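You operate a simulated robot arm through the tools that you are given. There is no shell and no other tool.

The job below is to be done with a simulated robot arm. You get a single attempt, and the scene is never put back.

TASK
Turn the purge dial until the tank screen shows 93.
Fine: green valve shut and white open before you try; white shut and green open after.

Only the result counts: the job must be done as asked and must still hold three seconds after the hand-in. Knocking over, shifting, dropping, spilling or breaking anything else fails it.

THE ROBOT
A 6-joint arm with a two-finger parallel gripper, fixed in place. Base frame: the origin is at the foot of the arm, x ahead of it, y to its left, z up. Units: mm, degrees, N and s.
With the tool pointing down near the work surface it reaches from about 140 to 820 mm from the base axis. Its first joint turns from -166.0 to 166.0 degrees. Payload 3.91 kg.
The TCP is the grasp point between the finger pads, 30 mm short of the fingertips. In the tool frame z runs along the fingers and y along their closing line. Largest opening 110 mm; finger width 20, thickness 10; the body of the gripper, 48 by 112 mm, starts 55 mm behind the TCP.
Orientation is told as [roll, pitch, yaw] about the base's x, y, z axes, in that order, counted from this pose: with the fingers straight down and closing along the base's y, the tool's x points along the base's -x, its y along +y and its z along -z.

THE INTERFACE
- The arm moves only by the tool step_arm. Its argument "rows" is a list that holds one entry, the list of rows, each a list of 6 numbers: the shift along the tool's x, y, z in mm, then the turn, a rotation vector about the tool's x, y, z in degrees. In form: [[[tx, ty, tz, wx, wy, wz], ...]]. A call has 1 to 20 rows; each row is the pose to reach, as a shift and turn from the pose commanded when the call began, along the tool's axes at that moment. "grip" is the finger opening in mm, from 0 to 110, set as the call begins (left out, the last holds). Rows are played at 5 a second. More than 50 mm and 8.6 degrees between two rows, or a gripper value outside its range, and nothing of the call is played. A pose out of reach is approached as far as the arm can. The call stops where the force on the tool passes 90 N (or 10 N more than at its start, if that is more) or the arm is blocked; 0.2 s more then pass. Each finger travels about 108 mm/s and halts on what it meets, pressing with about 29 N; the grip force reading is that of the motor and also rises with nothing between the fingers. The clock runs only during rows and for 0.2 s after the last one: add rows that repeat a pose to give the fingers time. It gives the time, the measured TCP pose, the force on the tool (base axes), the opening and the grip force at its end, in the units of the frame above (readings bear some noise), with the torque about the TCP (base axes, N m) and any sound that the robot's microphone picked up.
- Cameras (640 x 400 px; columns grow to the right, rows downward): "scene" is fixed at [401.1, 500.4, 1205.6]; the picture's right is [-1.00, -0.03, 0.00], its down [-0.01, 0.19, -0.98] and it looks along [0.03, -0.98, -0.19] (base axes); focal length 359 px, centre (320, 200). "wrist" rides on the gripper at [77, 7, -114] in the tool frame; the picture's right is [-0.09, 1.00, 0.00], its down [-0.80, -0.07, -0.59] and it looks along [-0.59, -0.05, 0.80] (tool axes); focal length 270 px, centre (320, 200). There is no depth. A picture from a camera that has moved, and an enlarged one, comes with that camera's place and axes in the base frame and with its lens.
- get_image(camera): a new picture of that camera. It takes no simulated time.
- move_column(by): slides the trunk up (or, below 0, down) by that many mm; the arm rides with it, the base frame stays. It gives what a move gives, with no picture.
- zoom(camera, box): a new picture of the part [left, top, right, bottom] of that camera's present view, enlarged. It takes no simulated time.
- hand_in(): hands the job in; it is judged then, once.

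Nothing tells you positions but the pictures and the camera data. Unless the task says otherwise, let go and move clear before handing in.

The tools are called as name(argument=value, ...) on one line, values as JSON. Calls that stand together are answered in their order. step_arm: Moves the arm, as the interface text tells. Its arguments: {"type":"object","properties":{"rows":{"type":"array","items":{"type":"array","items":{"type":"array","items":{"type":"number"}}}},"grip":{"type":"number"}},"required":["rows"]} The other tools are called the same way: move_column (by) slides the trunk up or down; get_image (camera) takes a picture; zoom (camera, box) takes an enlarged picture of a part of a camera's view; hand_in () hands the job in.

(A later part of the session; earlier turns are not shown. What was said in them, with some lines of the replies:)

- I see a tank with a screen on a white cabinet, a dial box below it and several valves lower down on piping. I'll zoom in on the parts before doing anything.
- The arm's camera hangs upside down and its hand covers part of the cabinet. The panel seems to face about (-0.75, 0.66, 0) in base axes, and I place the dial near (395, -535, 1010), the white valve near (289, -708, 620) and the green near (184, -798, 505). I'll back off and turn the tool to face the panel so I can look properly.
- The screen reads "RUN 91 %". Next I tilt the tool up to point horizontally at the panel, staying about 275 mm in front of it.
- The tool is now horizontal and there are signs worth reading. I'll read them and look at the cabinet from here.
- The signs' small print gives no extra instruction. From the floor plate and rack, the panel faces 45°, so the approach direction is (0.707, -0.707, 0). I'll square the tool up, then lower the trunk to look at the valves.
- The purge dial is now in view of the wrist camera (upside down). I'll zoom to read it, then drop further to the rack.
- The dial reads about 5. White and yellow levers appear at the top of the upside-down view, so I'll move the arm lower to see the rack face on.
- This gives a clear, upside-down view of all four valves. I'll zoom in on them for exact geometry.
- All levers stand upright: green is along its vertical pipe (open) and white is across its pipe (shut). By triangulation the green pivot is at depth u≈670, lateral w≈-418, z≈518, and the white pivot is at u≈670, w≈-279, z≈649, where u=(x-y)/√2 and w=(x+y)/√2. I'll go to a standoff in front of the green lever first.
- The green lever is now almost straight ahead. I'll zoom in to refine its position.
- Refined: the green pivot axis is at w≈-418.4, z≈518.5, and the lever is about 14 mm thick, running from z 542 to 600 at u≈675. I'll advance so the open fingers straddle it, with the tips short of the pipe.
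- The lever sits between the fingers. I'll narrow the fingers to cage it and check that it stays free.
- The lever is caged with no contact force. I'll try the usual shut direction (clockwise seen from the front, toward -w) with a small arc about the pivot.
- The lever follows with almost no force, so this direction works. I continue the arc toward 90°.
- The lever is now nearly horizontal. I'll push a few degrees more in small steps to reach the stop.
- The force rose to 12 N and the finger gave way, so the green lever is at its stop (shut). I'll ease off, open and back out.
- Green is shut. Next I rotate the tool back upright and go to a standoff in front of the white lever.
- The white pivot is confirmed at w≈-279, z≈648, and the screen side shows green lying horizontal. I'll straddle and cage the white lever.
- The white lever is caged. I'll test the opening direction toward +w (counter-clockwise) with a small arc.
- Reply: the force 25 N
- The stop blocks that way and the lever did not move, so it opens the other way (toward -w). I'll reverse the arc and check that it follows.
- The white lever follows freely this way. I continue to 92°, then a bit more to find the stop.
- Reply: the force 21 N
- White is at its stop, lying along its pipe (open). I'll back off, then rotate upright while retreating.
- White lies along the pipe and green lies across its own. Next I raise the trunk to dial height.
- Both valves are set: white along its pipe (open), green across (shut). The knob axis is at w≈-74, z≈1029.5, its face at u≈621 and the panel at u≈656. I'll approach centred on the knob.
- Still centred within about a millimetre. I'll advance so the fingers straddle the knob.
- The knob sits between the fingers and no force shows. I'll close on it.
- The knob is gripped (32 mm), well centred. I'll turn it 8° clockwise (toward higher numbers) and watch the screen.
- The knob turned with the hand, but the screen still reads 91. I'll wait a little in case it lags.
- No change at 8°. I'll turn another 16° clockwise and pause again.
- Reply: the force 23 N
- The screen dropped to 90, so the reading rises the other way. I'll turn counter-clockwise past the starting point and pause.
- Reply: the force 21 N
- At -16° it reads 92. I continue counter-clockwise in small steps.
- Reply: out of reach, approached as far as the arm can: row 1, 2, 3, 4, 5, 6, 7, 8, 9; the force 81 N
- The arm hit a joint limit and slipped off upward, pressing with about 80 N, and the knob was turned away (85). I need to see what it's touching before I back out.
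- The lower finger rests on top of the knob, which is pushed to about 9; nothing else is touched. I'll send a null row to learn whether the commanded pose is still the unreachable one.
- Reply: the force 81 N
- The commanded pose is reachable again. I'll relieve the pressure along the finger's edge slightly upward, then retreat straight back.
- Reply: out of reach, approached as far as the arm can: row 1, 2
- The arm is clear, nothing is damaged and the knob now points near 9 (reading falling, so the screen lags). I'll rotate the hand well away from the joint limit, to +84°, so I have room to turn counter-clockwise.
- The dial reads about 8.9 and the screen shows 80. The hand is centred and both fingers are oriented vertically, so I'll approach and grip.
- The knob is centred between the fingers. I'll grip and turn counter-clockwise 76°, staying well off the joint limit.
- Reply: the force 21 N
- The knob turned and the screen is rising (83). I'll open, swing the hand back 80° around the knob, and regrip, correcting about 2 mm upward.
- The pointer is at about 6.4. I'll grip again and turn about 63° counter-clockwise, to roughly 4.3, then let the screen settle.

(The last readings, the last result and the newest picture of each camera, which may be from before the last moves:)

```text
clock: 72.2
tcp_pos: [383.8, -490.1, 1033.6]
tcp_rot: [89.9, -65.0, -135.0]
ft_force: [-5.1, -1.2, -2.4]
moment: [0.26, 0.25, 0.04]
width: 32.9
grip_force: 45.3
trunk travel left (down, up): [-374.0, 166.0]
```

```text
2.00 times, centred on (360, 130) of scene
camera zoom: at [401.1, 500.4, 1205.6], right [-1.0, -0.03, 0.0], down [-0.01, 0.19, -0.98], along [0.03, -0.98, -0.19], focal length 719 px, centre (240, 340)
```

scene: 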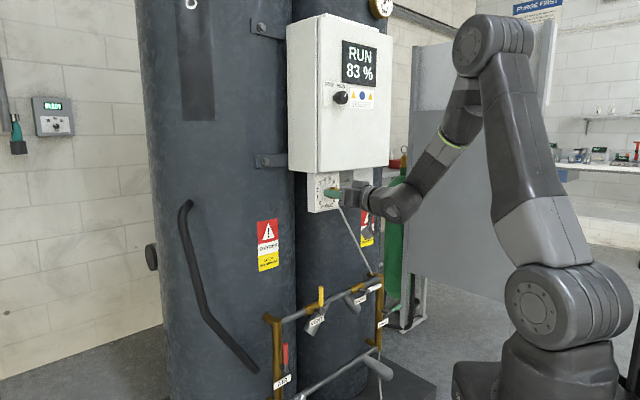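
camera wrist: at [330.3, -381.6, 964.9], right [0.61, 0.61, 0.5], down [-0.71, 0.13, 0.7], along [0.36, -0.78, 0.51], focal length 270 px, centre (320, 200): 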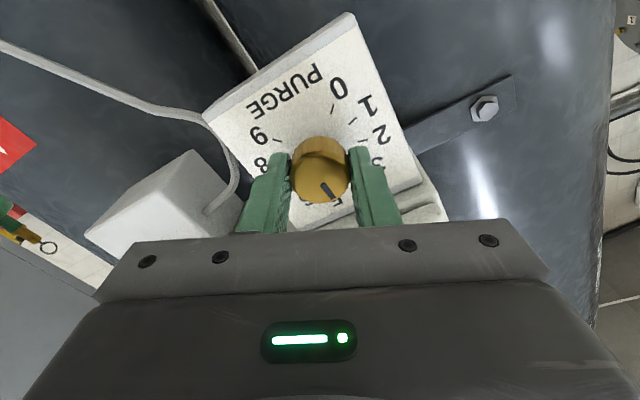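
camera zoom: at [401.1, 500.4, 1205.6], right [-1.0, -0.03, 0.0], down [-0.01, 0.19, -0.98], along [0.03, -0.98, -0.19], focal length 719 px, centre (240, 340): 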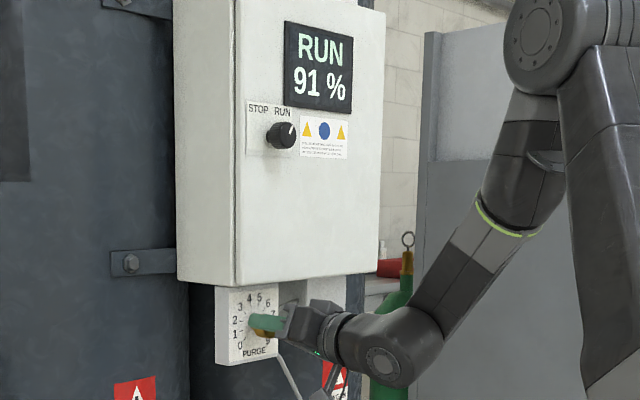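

The screen is back to 91 and may still be settling. I'll wait 3 s while holding.

step_arm(rows=[[[0, 0, 0, 0, 0, 0], [0, 0, 0, 0, 0, 0], [0, 0, 0, 0, 0, 0], [0, 0, 0, 0, 0, 0], [0, 0, 0, 0, 0, 0], [0, 0, 0, 0, 0, 0], [0, 0, 0, 0, 0, 0], [0, 0, 0, 0, 0, 0], [0, 0, 0, 0, 0, 0], [0, 0, 0, 0, 0, 0], [0, 0, 0, 0, 0, 0], [0, 0, 0, 0, 0, 0], [0, 0, 0, 0, 0, 0], [0, 0, 0, 0, 0, 0], [0, 0, 0, 0, 0, 0], [0, 0, 0, 0, 0, 0], [0, 0, 0, 0, 0, 0], [0, 0, 0, 0, 0, 0], [0, 0, 0, 0, 0, 0], [0, 0, 0, 0, 0, 0]]])

zoom(camera="scene", box=[290, 30, 430, 230])

zoom(camera="wrist", box=[240, 100, 400, 220])

```text
clock: 76.3
tcp_pos: [383.6, -489.8, 1033.0]
tcp_rot: [89.9, -65.0, -134.9]
ft_force: [-5.3, -1.6, -4.2]
moment: [0.05, 0.06, -0.08]
width: 32.7
grip_force: 45.3
trunk travel left (down, up): [-374.0, 166.0]
```

```text
2.00 times, centred on (360, 130) of scene
camera zoom: at [401.1, 500.4, 1205.6], right [-1.0, -0.03, 0.0], down [-0.01, 0.19, -0.98], along [0.03, -0.98, -0.19], focal length 719 px, centre (240, 340)
```

zoom: 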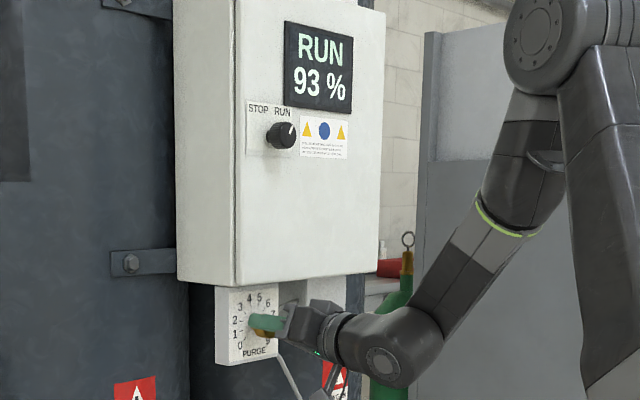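

```text
3.33 times, centred on (320, 160) of wrist
camera zoom: at [330.3, -381.6, 964.9], right [0.61, 0.61, 0.5], down [-0.71, 0.13, 0.7], along [0.36, -0.78, 0.51], focal length 901 px, centre (320, 333)
```

zoom: 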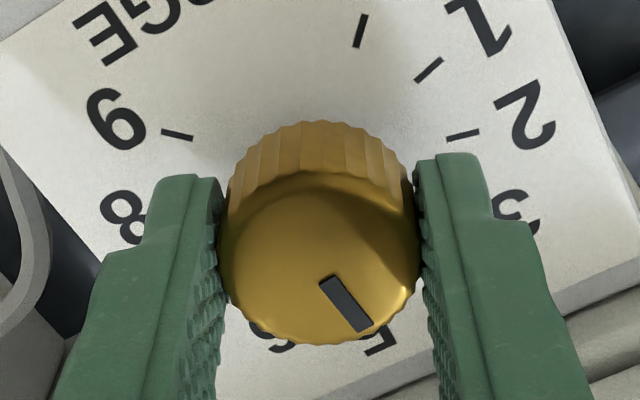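

It now reads 93. I'll wait longer to see whether it has settled.

step_arm(rows=[[[0, 0, 0, 0, 0, 0], [0, 0, 0, 0, 0, 0], [0, 0, 0, 0, 0, 0], [0, 0, 0, 0, 0, 0], [0, 0, 0, 0, 0, 0], [0, 0, 0, 0, 0, 0], [0, 0, 0, 0, 0, 0], [0, 0, 0, 0, 0, 0], [0, 0, 0, 0, 0, 0], [0, 0, 0, 0, 0, 0], [0, 0, 0, 0, 0, 0], [0, 0, 0, 0, 0, 0], [0, 0, 0, 0, 0, 0], [0, 0, 0, 0, 0, 0], [0, 0, 0, 0, 0, 0], [0, 0, 0, 0, 0, 0], [0, 0, 0, 0, 0, 0], [0, 0, 0, 0, 0, 0], [0, 0, 0, 0, 0, 0], [0, 0, 0, 0, 0, 0]]])

step_arm(rows=[[[0, 0, 0, 0, 0, 0], [0, 0, 0, 0, 0, 0], [0, 0, 0, 0, 0, 0], [0, 0, 0, 0, 0, 0], [0, 0, 0, 0, 0, 0], [0, 0, 0, 0, 0, 0], [0, 0, 0, 0, 0, 0], [0, 0, 0, 0, 0, 0], [0, 0, 0, 0, 0, 0], [0, 0, 0, 0, 0, 0], [0, 0, 0, 0, 0, 0], [0, 0, 0, 0, 0, 0], [0, 0, 0, 0, 0, 0], [0, 0, 0, 0, 0, 0], [0, 0, 0, 0, 0, 0], [0, 0, 0, 0, 0, 0], [0, 0, 0, 0, 0, 0], [0, 0, 0, 0, 0, 0], [0, 0, 0, 0, 0, 0], [0, 0, 0, 0, 0, 0]]])

zoom(camera="scene", box=[300, 30, 400, 110])

```text
clock: 80.5
tcp_pos: [384.2, -488.8, 1031.9]
tcp_rot: [90.0, -65.0, -134.9]
ft_force: [-3.7, -0.4, -3.5]
moment: [0.05, 0.06, -0.06]
width: 32.8
grip_force: 45.1
trunk travel left (down, up): [-374.0, 166.0]
```

```text
clock: 84.8
tcp_pos: [383.3, -488.2, 1031.5]
tcp_rot: [90.0, -65.0, -134.9]
ft_force: [-4.0, -1.6, -3.5]
moment: [0.05, 0.05, -0.05]
width: 32.5
grip_force: 45.1
trunk travel left (down, up): [-374.0, 166.0]
```

```text
5.00 times, centred on (350, 70) of scene
camera zoom: at [401.1, 500.4, 1205.6], right [-1.0, -0.03, 0.0], down [-0.01, 0.19, -0.98], along [0.03, -0.98, -0.19], focal length 1797 px, centre (170, 850)
```

zoom: 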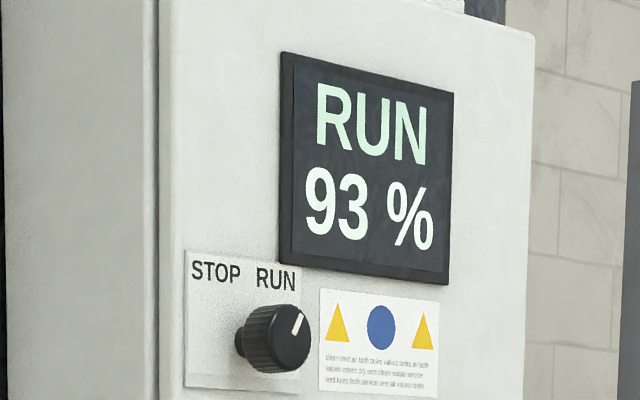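

It has held 93 for over 8 s. I'll release the knob and back straight out.

step_arm(rows=[[[0, 0, 0, 0, 0, 0], [0, 0, 0, 0, 0, 0], [0, 0, -20, 0, 0, 0], [0, 0, -60, 0, 0, 0], [0, 0, -100, 0, 0, 0], [0, 0, -140, 0, 0, 0], [0, 0, -160, 0, 0, 0], [0, 0, -160, 0, 0, 0]]], grip=50)

get_image(camera="wrist")

zoom(camera="scene", box=[290, 30, 430, 230])

zoom(camera="scene", box=[290, 150, 390, 230])

```text
clock: 86.5
tcp_pos: [271.6, -376.0, 1033.2]
tcp_rot: [90.1, -65.0, -134.9]
ft_force: [0.6, 0.0, 1.0]
moment: [-0.01, 0.0, -0.02]
width: 50.5
grip_force: 0.0
trunk travel left (down, up): [-374.0, 166.0]
```

```text
taken
camera wrist: at [217.9, -268.5, 965.9], right [0.61, 0.61, 0.5], down [-0.71, 0.13, 0.7], along [0.36, -0.78, 0.51], focal length 270 px, centre (320, 200)
```

wrist: 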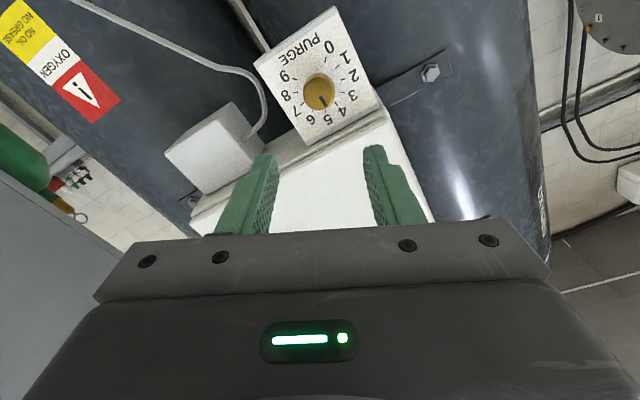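

```text
2.00 times, centred on (360, 130) of scene
camera zoom: at [401.1, 500.4, 1205.6], right [-1.0, -0.03, 0.0], down [-0.01, 0.19, -0.98], along [0.03, -0.98, -0.19], focal length 719 px, centre (240, 340)
```

zoom: 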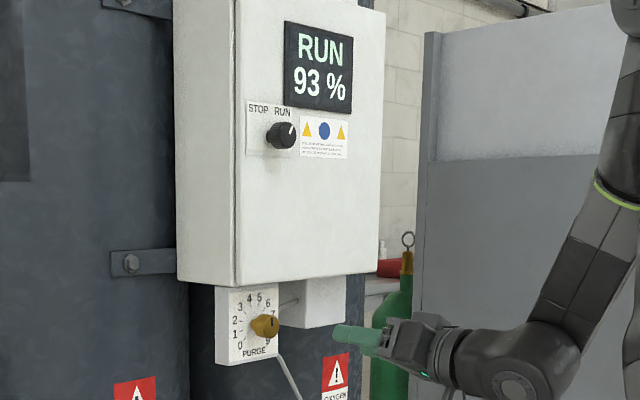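

```text
5.00 times, centred on (340, 190) of scene
camera zoom: at [401.1, 500.4, 1205.6], right [-1.0, -0.03, 0.0], down [-0.01, 0.19, -0.98], along [0.03, -0.98, -0.19], focal length 1797 px, centre (220, 250)
```

zoom: 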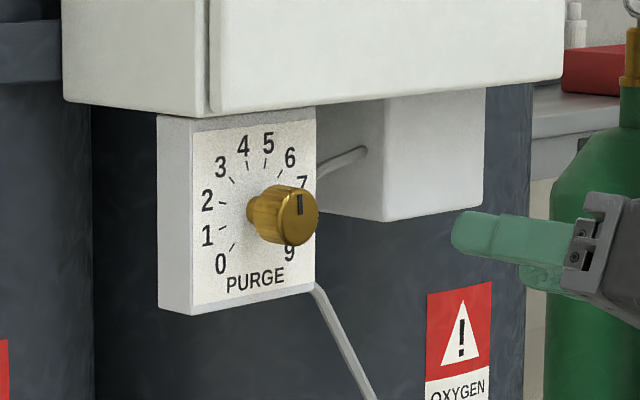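

The dial is at about 4.4 and the screen holds 93. Now I lower the trunk and go back to the white lever, with the hand turned 90° to straddle it.

move_column(by=-374)

step_arm(rows=[[[-11.5, -27.2, 0, 0, 0, 7.2], [-22.9, -54.4, 10, 0, 0, 14.4], [-34.4, -81.6, 20, 0, 0, 21.6], [-45.8, -108.8, 30, 0, 0, 28.9], [-57.3, -136, 45, 0, 0, 36.1], [-68.7, -163.2, 60, 0, 0, 43.3], [-80.2, -190.4, 75, 0, 0, 50.5], [-91.6, -217.6, 90, 0, 0, 57.7], [-103.1, -244.8, 98, 0, 0, 65], [-103.1, -244.8, 98, 0, 0, 65]]], grip=60)

get_image(camera="wrist")

zoom(camera="wrist", box=[230, 0, 390, 160])

get_image(camera="scene")

```text
clock: 90.2
tcp_pos: [271.3, -376.6, 659.8]
tcp_rot: [90.1, -65.0, -134.9]
ft_force: [0.7, -0.1, -0.5]
moment: [-0.01, -0.03, -0.02]
width: 50.4
grip_force: 0.0
trunk travel left (down, up): [0.0, 540.0]
```

```text
clock: 92.4
tcp_pos: [154.2, -637.2, 647.4]
tcp_rot: [90.0, 0.1, -134.9]
ft_force: [-0.4, -0.3, 0.3]
moment: [0.01, -0.01, 0.0]
width: 60.0
grip_force: 0.1
trunk travel left (down, up): [0.0, 540.0]
```

```text
taken
camera wrist: at [127.9, -501.6, 654.4], right [-0.06, -0.06, 1.0], down [-0.99, -0.15, -0.07], along [0.15, -0.99, -0.05], focal length 270 px, centre (320, 200)
```

wrist: 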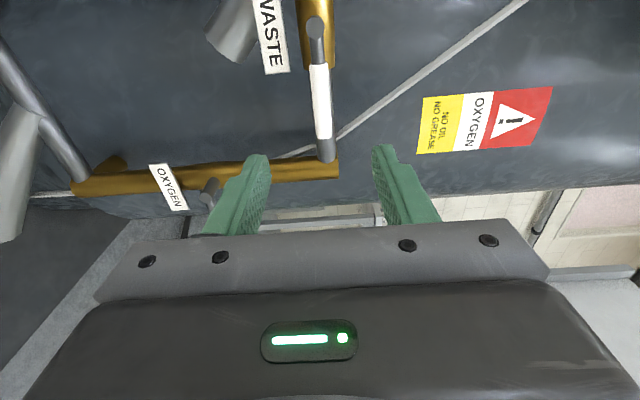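

```text
2.50 times, centred on (310, 80) of wrist
camera zoom: at [127.9, -501.6, 654.4], right [-0.06, -0.06, 1.0], down [-0.99, -0.15, -0.07], along [0.15, -0.99, -0.05], focal length 676 px, centre (345, 500)
```

zoom: 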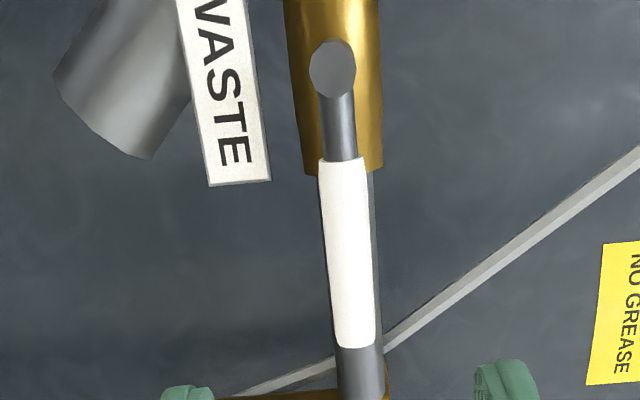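

```text
taken
```

scene: 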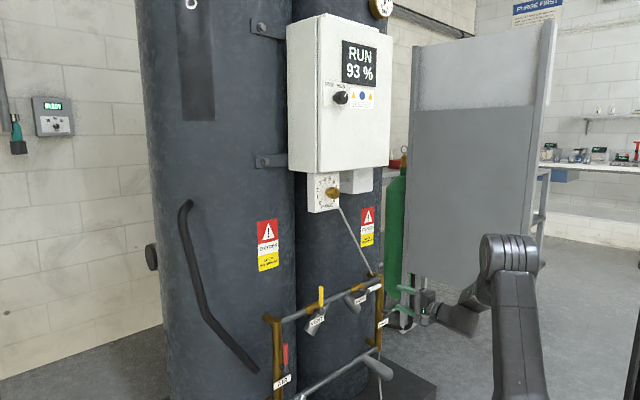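

The screen still reads 93 and the white lever is straight ahead. I'll advance, cage it and check.

step_arm(rows=[[[0, 0.4, 35, 0, 0, 0], [0, 0.4, 65, 0, 0, 0], [0, 0.4, 90, 0, 0, 0], [0, 0.4, 105, 0, 0, 0], [0, 0.4, 105, 0, 0, 0]]])

step_arm(rows=[[[0, 0, 0, 0, 0, 0], [0, 0, 0, 0, 0, 0], [0, 0, 0, 0, 0, 0]]], grip=24)

get_image(camera="wrist")

```text
clock: 93.6
tcp_pos: [227.1, -708.3, 649.3]
tcp_rot: [90.0, 0.0, -134.9]
ft_force: [-0.4, 0.0, 0.1]
moment: [0.0, 0.0, -0.02]
width: 59.9
grip_force: 0.1
trunk travel left (down, up): [0.0, 540.0]
```

```text
clock: 94.4
tcp_pos: [227.0, -707.8, 649.7]
tcp_rot: [90.0, 0.0, -135.1]
ft_force: [0.8, -0.2, -0.2]
moment: [-0.01, 0.01, 0.01]
width: 24.3
grip_force: 0.1
trunk travel left (down, up): [0.0, 540.0]
```

```text
taken
camera wrist: at [200.7, -572.9, 655.5], right [-0.06, -0.06, 1.0], down [-0.99, -0.15, -0.07], along [0.15, -0.99, -0.05], focal length 270 px, centre (320, 200)
```

wrist: 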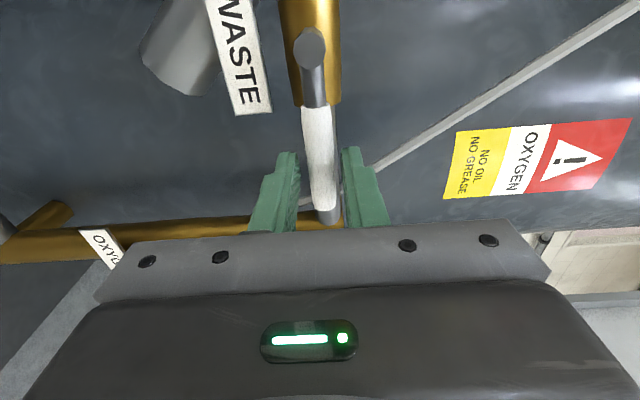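

The white lever is caged again. I'll sweep it back up 90° and slightly beyond to the shut stop.

step_arm(rows=[[[0.59, 8.49, 0, 0, 0, -8], [2.36, 16.81, 0, 0, 0, -16], [5.27, 24.81, 0, 0, 0, -24], [9.27, 32.33, 0, 0, 0, -32], [14.27, 39.21, 0, 0, 0, -40], [20.18, 45.33, 0, 0, 0, -48], [26.89, 50.57, 0, 0, 0, -56], [34.26, 54.83, 0, 0, 0, -64], [42.15, 58.01, 0, 0, 0, -72], [50.41, 60.07, 0, 0, 0, -80], [56.74, 60.85, 0, 0, 0, -86], [61, 61, 0, 0, 0, -90]]])

step_arm(rows=[[[0.06, 2.66, 0, 0, 0, -2.5], [0.23, 5.3, 0, 0, 0, -5], [0.4, 7, 0, 0, 0, -6.5], [0.4, 7, 0, 0, 0, -6.5]]])

get_image(camera="wrist")

```text
clock: 97.0
tcp_pos: [271.1, -664.5, 711.2]
tcp_rot: [-92.0, -90.0, 47.1]
ft_force: [-0.2, -0.1, 0.0]
moment: [-0.01, -0.02, -0.04]
width: 24.2
grip_force: 0.7
trunk travel left (down, up): [0.0, 540.0]
```

```text
clock: 98.0
tcp_pos: [272.9, -660.7, 709.8]
tcp_rot: [-89.6, -83.4, 44.5]
ft_force: [-8.7, -12.0, -0.5]
moment: [0.27, -0.06, -0.25]
width: 31.2
grip_force: 7.6
trunk travel left (down, up): [0.0, 540.0]
```

```text
taken
camera wrist: at [191.9, -581.4, 631.7], right [0.71, 0.71, -0.02], down [-0.41, 0.43, 0.8], along [0.58, -0.56, 0.59], focal length 270 px, centre (320, 200)
```

wrist: 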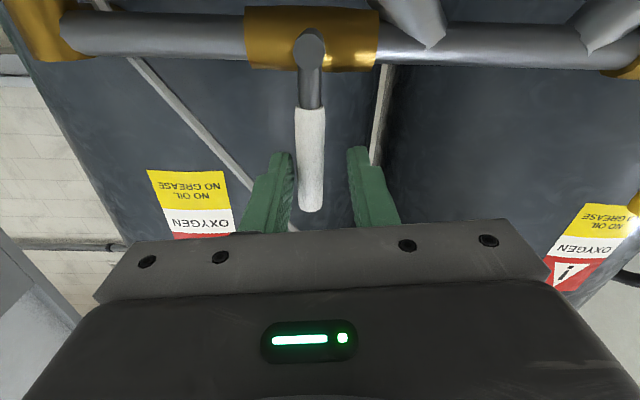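

White is upright against its stop (shut). I'll ease off, open and retreat.

step_arm(rows=[[[0, -5.5, 0, 0, 0, 5], [0, -6.5, 0, 0, 0, 6], [0, -6.5, 0, 0, 0, 6]]])

step_arm(rows=[[[0, 0, 0, 0, 0, 0], [0, 0, 0, 0, 0, 0], [0, 0, -30, 0, 0, 0], [0, 0, -70, 0, 0, 0], [0, 0, -110, 0, 0, 0], [0, 0, -110, 0, 0, 0]]], grip=60)

get_image(camera="wrist")

get_image(camera="scene")

```text
clock: 98.8
tcp_pos: [272.0, -663.6, 711.1]
tcp_rot: [-88.0, -89.5, 43.1]
ft_force: [0.2, 0.3, 0.4]
moment: [0.01, 0.0, 0.02]
width: 24.0
grip_force: 0.1
trunk travel left (down, up): [0.0, 540.0]
```

```text
clock: 100.2
tcp_pos: [190.2, -584.3, 710.8]
tcp_rot: [-86.4, -89.4, 41.4]
ft_force: [-0.3, -0.5, -0.8]
moment: [-0.03, 0.01, 0.04]
width: 60.2
grip_force: 0.1
trunk travel left (down, up): [0.0, 540.0]
```

```text
taken
camera wrist: at [114.7, -500.4, 634.5], right [0.7, 0.71, 0.08], down [-0.47, 0.37, 0.8], along [0.54, -0.6, 0.59], focal length 270 px, centre (320, 200)
```

wrist: 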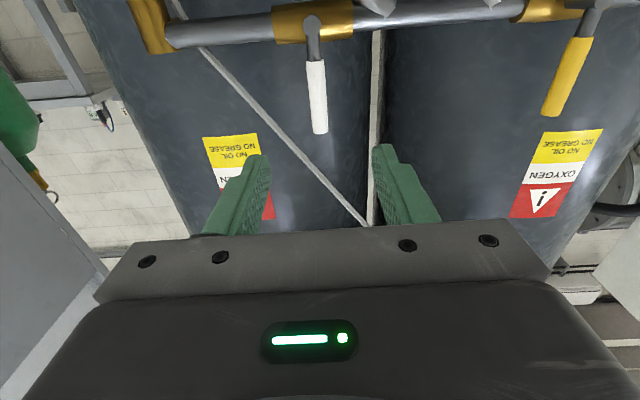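

```text
taken
```

scene: 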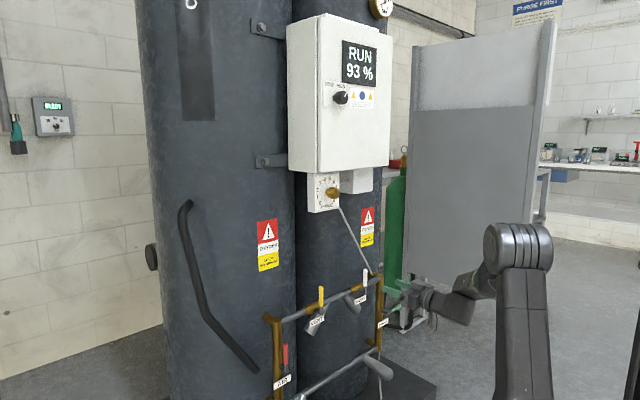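

White is shut and the screen still shows 93. Next I go to the green lever with the hand turned 90°.

step_arm(rows=[[[16.2, -16.6, 0, 0, 0, 7.54], [32.3, -33.2, 0, 0, 0, 15.1], [48.5, -49.8, 0, 0, 0, 22.6], [64.7, -66.4, 0, 0, 0, 30.2], [80.8, -83, 0, 0, 0, 37.7], [97, -99.6, 0, 0, 0, 45.2], [113.2, -116.1, 0, 0, 0, 52.8], [129.3, -132.7, 0, 0, 0, 60.3], [145.5, -149.3, 0, 0, 0, 67.9], [161.7, -165.9, 0, 0, 0, 75.4], [177.8, -182.5, 0, 0, 0, 82.9], [194, -199.1, 8, 0, 0, 90.5], [194, -199.1, 8, 0, 0, 90.5]]])

get_image(camera="wrist")

zoom(camera="scene", box=[340, 260, 480, 370])

```text
clock: 103.0
tcp_pos: [57.2, -735.5, 518.6]
tcp_rot: [90.0, 0.2, -135.0]
ft_force: [0.3, 0.1, 0.0]
moment: [0.01, -0.02, -0.01]
width: 59.6
grip_force: 0.0
trunk travel left (down, up): [0.0, 540.0]
```

```text
taken
camera wrist: at [31.2, -599.5, 524.7], right [-0.06, -0.06, 1.0], down [-0.99, -0.15, -0.07], along [0.15, -0.99, -0.05], focal length 270 px, centre (320, 200)
```

wrist: 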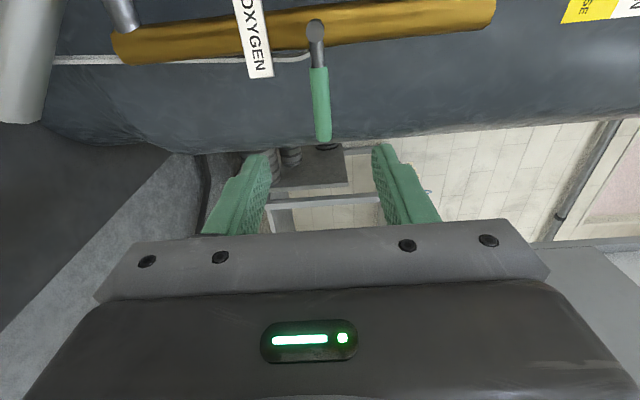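

```text
3.64 times, centred on (410, 315) of scene
camera zoom: at [401.1, 500.4, 1205.6], right [-1.0, -0.03, 0.0], down [-0.01, 0.19, -0.98], along [0.03, -0.98, -0.19], focal length 1307 px, centre (-7, -218)
```

zoom: 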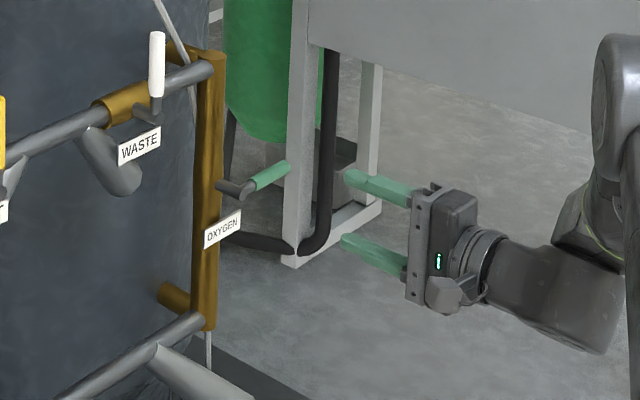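

Aligned with the green lever. I'll advance and cage it.

step_arm(rows=[[[0, 0, 35, 0, 0, 0], [0, 0, 65, 0, 0, 0], [0, 0, 90, 0, 0, 0], [0, 0, 103, 0, 0, 0], [0, 0, 103, 0, 0, 0]]])

step_arm(rows=[[[0, 0, 0, 0, 0, 0], [0, 0, 0, 0, 0, 0], [0, 0, 0, 0, 0, 0]]], grip=24)

get_image(camera="wrist")

```text
clock: 104.2
tcp_pos: [131.9, -807.4, 519.0]
tcp_rot: [90.0, 0.0, -135.0]
ft_force: [-0.2, 0.1, 0.3]
moment: [0.0, 0.0, -0.02]
width: 59.8
grip_force: 0.0
trunk travel left (down, up): [0.0, 540.0]
```

```text
clock: 105.0
tcp_pos: [132.3, -806.8, 520.1]
tcp_rot: [90.0, 0.0, -135.0]
ft_force: [0.2, 0.2, -0.4]
moment: [-0.01, 0.01, -0.01]
width: 24.2
grip_force: 0.0
trunk travel left (down, up): [0.0, 540.0]
```

```text
taken
camera wrist: at [105.0, -672.2, 526.2], right [-0.06, -0.06, 1.0], down [-0.99, -0.15, -0.07], along [0.15, -0.99, -0.05], focal length 270 px, centre (320, 200)
```

wrist: 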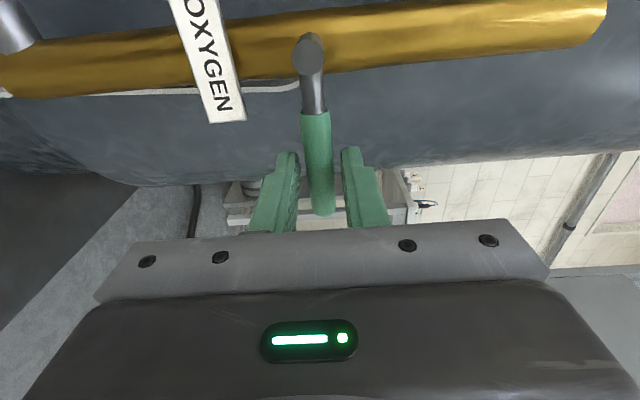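

Caged. I'll sweep the green lever back up to its open stop.

step_arm(rows=[[[0.58, 8.35, 0, 0, 0, -8], [2.32, 16.54, 0, 0, 0, -16], [5.19, 24.4, 0, 0, 0, -24], [9.12, 31.8, 0, 0, 0, -32], [14.04, 38.57, 0, 0, 0, -40], [19.85, 44.59, 0, 0, 0, -48], [26.45, 49.74, 0, 0, 0, -56], [33.7, 53.93, 0, 0, 0, -64], [41.46, 57.06, 0, 0, 0, -72], [49.58, 59.09, 0, 0, 0, -80], [55.81, 59.85, 0, 0, 0, -86], [60, 60, 0, 0, 0, -90]]])

step_arm(rows=[[[0.06, 2.62, 0, 0, 0, -2.5], [0.23, 5.23, 0, 0, 0, -5], [0.39, 6.8, 0, 0, 0, -6.5], [0.39, 6.8, 0, 0, 0, -6.5]]])

get_image(camera="wrist")

```text
clock: 107.6
tcp_pos: [173.3, -765.9, 579.0]
tcp_rot: [-107.0, -90.0, 62.2]
ft_force: [-0.2, -0.5, -0.5]
moment: [-0.03, -0.01, -0.02]
width: 24.2
grip_force: 0.3
trunk travel left (down, up): [0.0, 540.0]
```

```text
clock: 108.6
tcp_pos: [174.9, -760.9, 578.2]
tcp_rot: [-89.6, -83.5, 44.5]
ft_force: [-10.8, -7.8, -3.5]
moment: [0.15, -0.12, -0.25]
width: 30.2
grip_force: 7.2
trunk travel left (down, up): [0.0, 540.0]
```

```text
taken
camera wrist: at [93.6, -682.1, 500.4], right [0.71, 0.71, -0.02], down [-0.41, 0.43, 0.8], along [0.58, -0.56, 0.59], focal length 270 px, centre (320, 200)
```

wrist: 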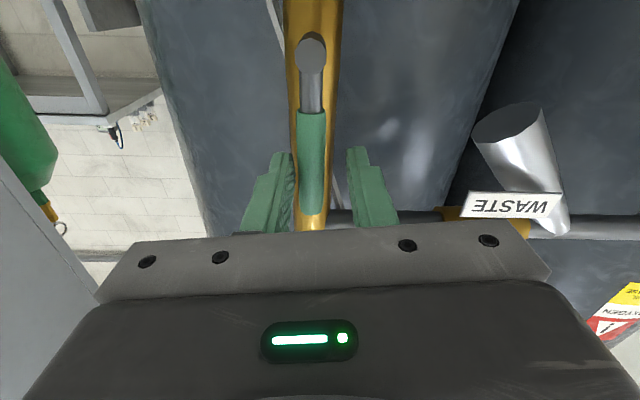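

Green is against its upright stop (open). I'll ease off, open and retreat well clear.

step_arm(rows=[[[0, -5.5, 0, 0, 0, 5], [0, -6.5, 0, 0, 0, 6], [0, -6.5, 0, 0, 0, 6]]])

step_arm(rows=[[[0, 0, 0, 0, 0, 0], [0, 0, 0, 0, 0, 0], [0, 0, -30, 0, 0, 0], [0, 0, -70, 0, 0, 0], [0, 0, -110, 0, 0, 0], [0, 30, -150, 0, 0, 0], [0, 60, -190, 0, 0, 0], [0, 90, -220, 0, 0, 0], [0, 120, -250, 0, 0, 0], [0, 120, -250, 0, 0, 0]]], grip=60)

get_image(camera="wrist")

get_image(camera="scene")

zoom(camera="scene", box=[300, 30, 400, 110])

zoom(camera="scene", box=[340, 250, 410, 340])

```text
clock: 109.4
tcp_pos: [171.8, -765.3, 578.7]
tcp_rot: [-90.8, -89.5, 45.8]
ft_force: [0.2, 0.1, 0.0]
moment: [0.02, -0.03, 0.0]
width: 23.9
grip_force: 0.0
trunk travel left (down, up): [0.0, 540.0]
```

```text
clock: 111.6
tcp_pos: [83.2, -500.4, 575.0]
tcp_rot: [-90.3, -89.5, 45.4]
ft_force: [-0.4, 0.0, -1.0]
moment: [-0.02, 0.0, -0.01]
width: 59.9
grip_force: 0.1
trunk travel left (down, up): [0.0, 540.0]
```

```text
taken
camera wrist: at [6.4, -417.0, 498.0], right [0.7, 0.71, 0.08], down [-0.47, 0.38, 0.8], along [0.54, -0.6, 0.59], focal length 270 px, centre (320, 200)
```

wrist: 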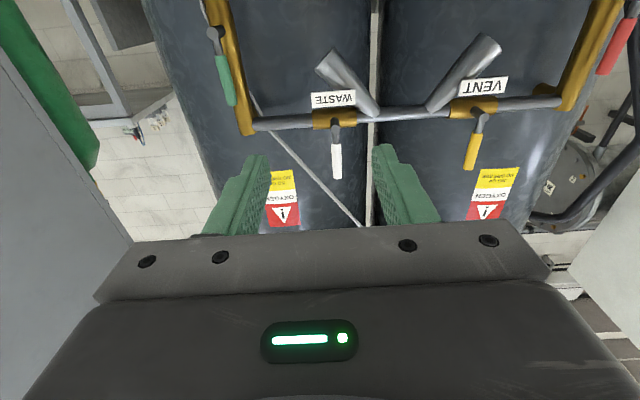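

```text
taken
```

scene: 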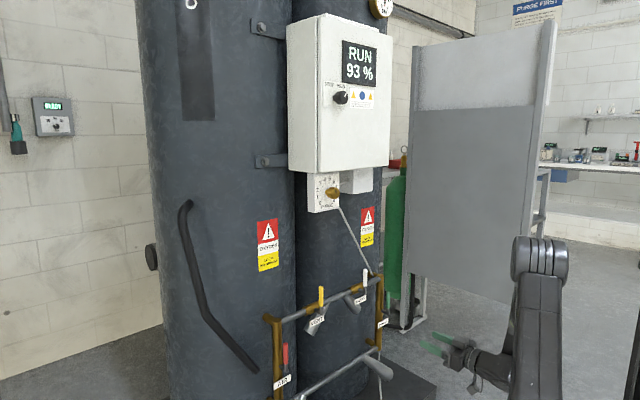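

```text
5.00 times, centred on (350, 70) of scene
camera zoom: at [401.1, 500.4, 1205.6], right [-1.0, -0.03, 0.0], down [-0.01, 0.19, -0.98], along [0.03, -0.98, -0.19], focal length 1797 px, centre (170, 850)
```

zoom: 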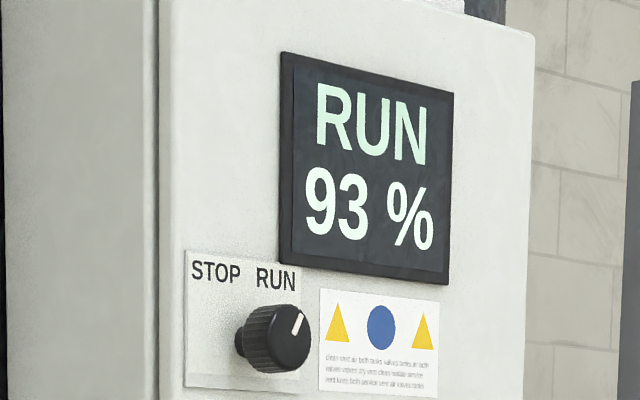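

```text
4.44 times, centred on (375, 295) of scene
camera zoom: at [401.1, 500.4, 1205.6], right [-1.0, -0.03, 0.0], down [-0.01, 0.19, -0.98], along [0.03, -0.98, -0.19], focal length 1597 px, centre (76, -222)
```

zoom: 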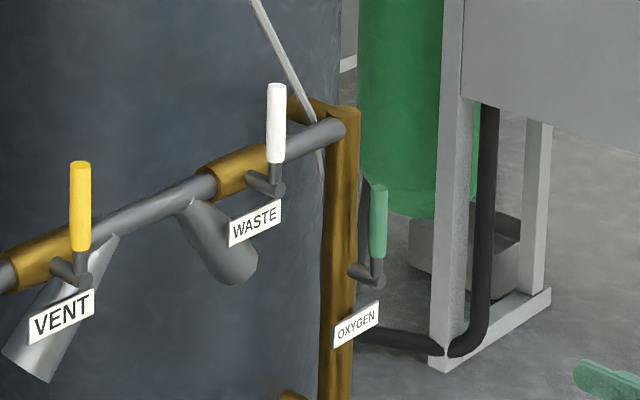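

Everything looks right: white shut, green open, screen 93, arm clear. I'll wait a few seconds to confirm the reading holds with the valves back in place.

step_arm(rows=[[[0, 0, 0, 0, 0, 0], [0, 0, 0, 0, 0, 0], [0, 0, 0, 0, 0, 0], [0, 0, 0, 0, 0, 0], [0, 0, 0, 0, 0, 0], [0, 0, 0, 0, 0, 0], [0, 0, 0, 0, 0, 0], [0, 0, 0, 0, 0, 0], [0, 0, 0, 0, 0, 0], [0, 0, 0, 0, 0, 0], [0, 0, 0, 0, 0, 0], [0, 0, 0, 0, 0, 0], [0, 0, 0, 0, 0, 0], [0, 0, 0, 0, 0, 0], [0, 0, 0, 0, 0, 0], [0, 0, 0, 0, 0, 0], [0, 0, 0, 0, 0, 0], [0, 0, 0, 0, 0, 0], [0, 0, 0, 0, 0, 0], [0, 0, 0, 0, 0, 0]]])

step_arm(rows=[[[0, 0, 0, 0, 0, 0], [0, 0, 0, 0, 0, 0], [0, 0, 0, 0, 0, 0], [0, 0, 0, 0, 0, 0], [0, 0, 0, 0, 0, 0], [0, 0, 0, 0, 0, 0], [0, 0, 0, 0, 0, 0], [0, 0, 0, 0, 0, 0], [0, 0, 0, 0, 0, 0], [0, 0, 0, 0, 0, 0], [0, 0, 0, 0, 0, 0], [0, 0, 0, 0, 0, 0], [0, 0, 0, 0, 0, 0], [0, 0, 0, 0, 0, 0], [0, 0, 0, 0, 0, 0], [0, 0, 0, 0, 0, 0], [0, 0, 0, 0, 0, 0], [0, 0, 0, 0, 0, 0], [0, 0, 0, 0, 0, 0], [0, 0, 0, 0, 0, 0]]])

zoom(camera="scene", box=[290, 30, 430, 230])

zoom(camera="wrist", box=[190, 0, 380, 190])

```text
clock: 115.8
tcp_pos: [83.2, -502.9, 576.4]
tcp_rot: [-89.5, -89.4, 44.5]
ft_force: [-0.2, -0.1, -0.7]
moment: [0.01, -0.04, 0.02]
width: 60.2
grip_force: 0.1
trunk travel left (down, up): [0.0, 540.0]
```

```text
clock: 120.0
tcp_pos: [82.7, -501.6, 577.2]
tcp_rot: [-89.5, -89.4, 44.5]
ft_force: [-0.2, 0.1, 0.6]
moment: [0.04, 0.04, -0.02]
width: 59.9
grip_force: 0.1
trunk travel left (down, up): [0.0, 540.0]
```

```text
2.00 times, centred on (360, 130) of scene
camera zoom: at [401.1, 500.4, 1205.6], right [-1.0, -0.03, 0.0], down [-0.01, 0.19, -0.98], along [0.03, -0.98, -0.19], focal length 719 px, centre (240, 340)
```

zoom: 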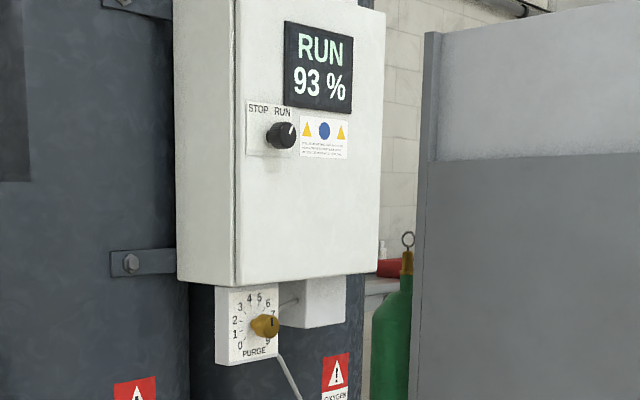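

```text
2.11 times, centred on (285, 95) of wrist
camera zoom: at [6.4, -417.4, 497.9], right [0.7, 0.71, 0.08], down [-0.47, 0.37, 0.8], along [0.54, -0.6, 0.59], focal length 569 px, centre (394, 421)
```

zoom: 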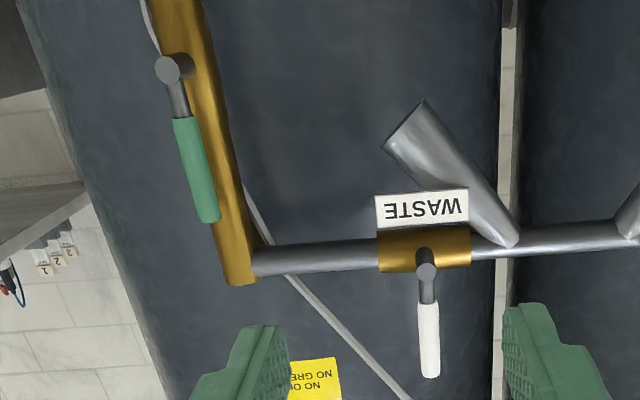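

The screen has held 93 %, the green lever is along its pipe (open), the white lever is across its pipe (shut), and the arm is clear. I'm handing in.

hand_in()

```text
The job is handed in.
```

The tank screen shows 93 %, and it stayed there for about 11 seconds after the valves were back in their final positions. I've handed the job in; no verdict has come back yet.

- **Valves:** I shut green and opened white before touching the dial. Afterwards I shut white again and opened green. Each lever was pushed until it met its stop.
- **Dial:** it now sits at about 4.4, down from about 5 at the start.
- **One mishap:** while turning the dial, the arm hit a joint limit and slipped off the knob. A finger pressed on the knob with about 80 N and pushed it round to about 9, and the screen fell to 80 before I brought it back. I saw no damage, and the dial turned normally afterwards.

The gripper is open and well clear of the rack and cabinet.
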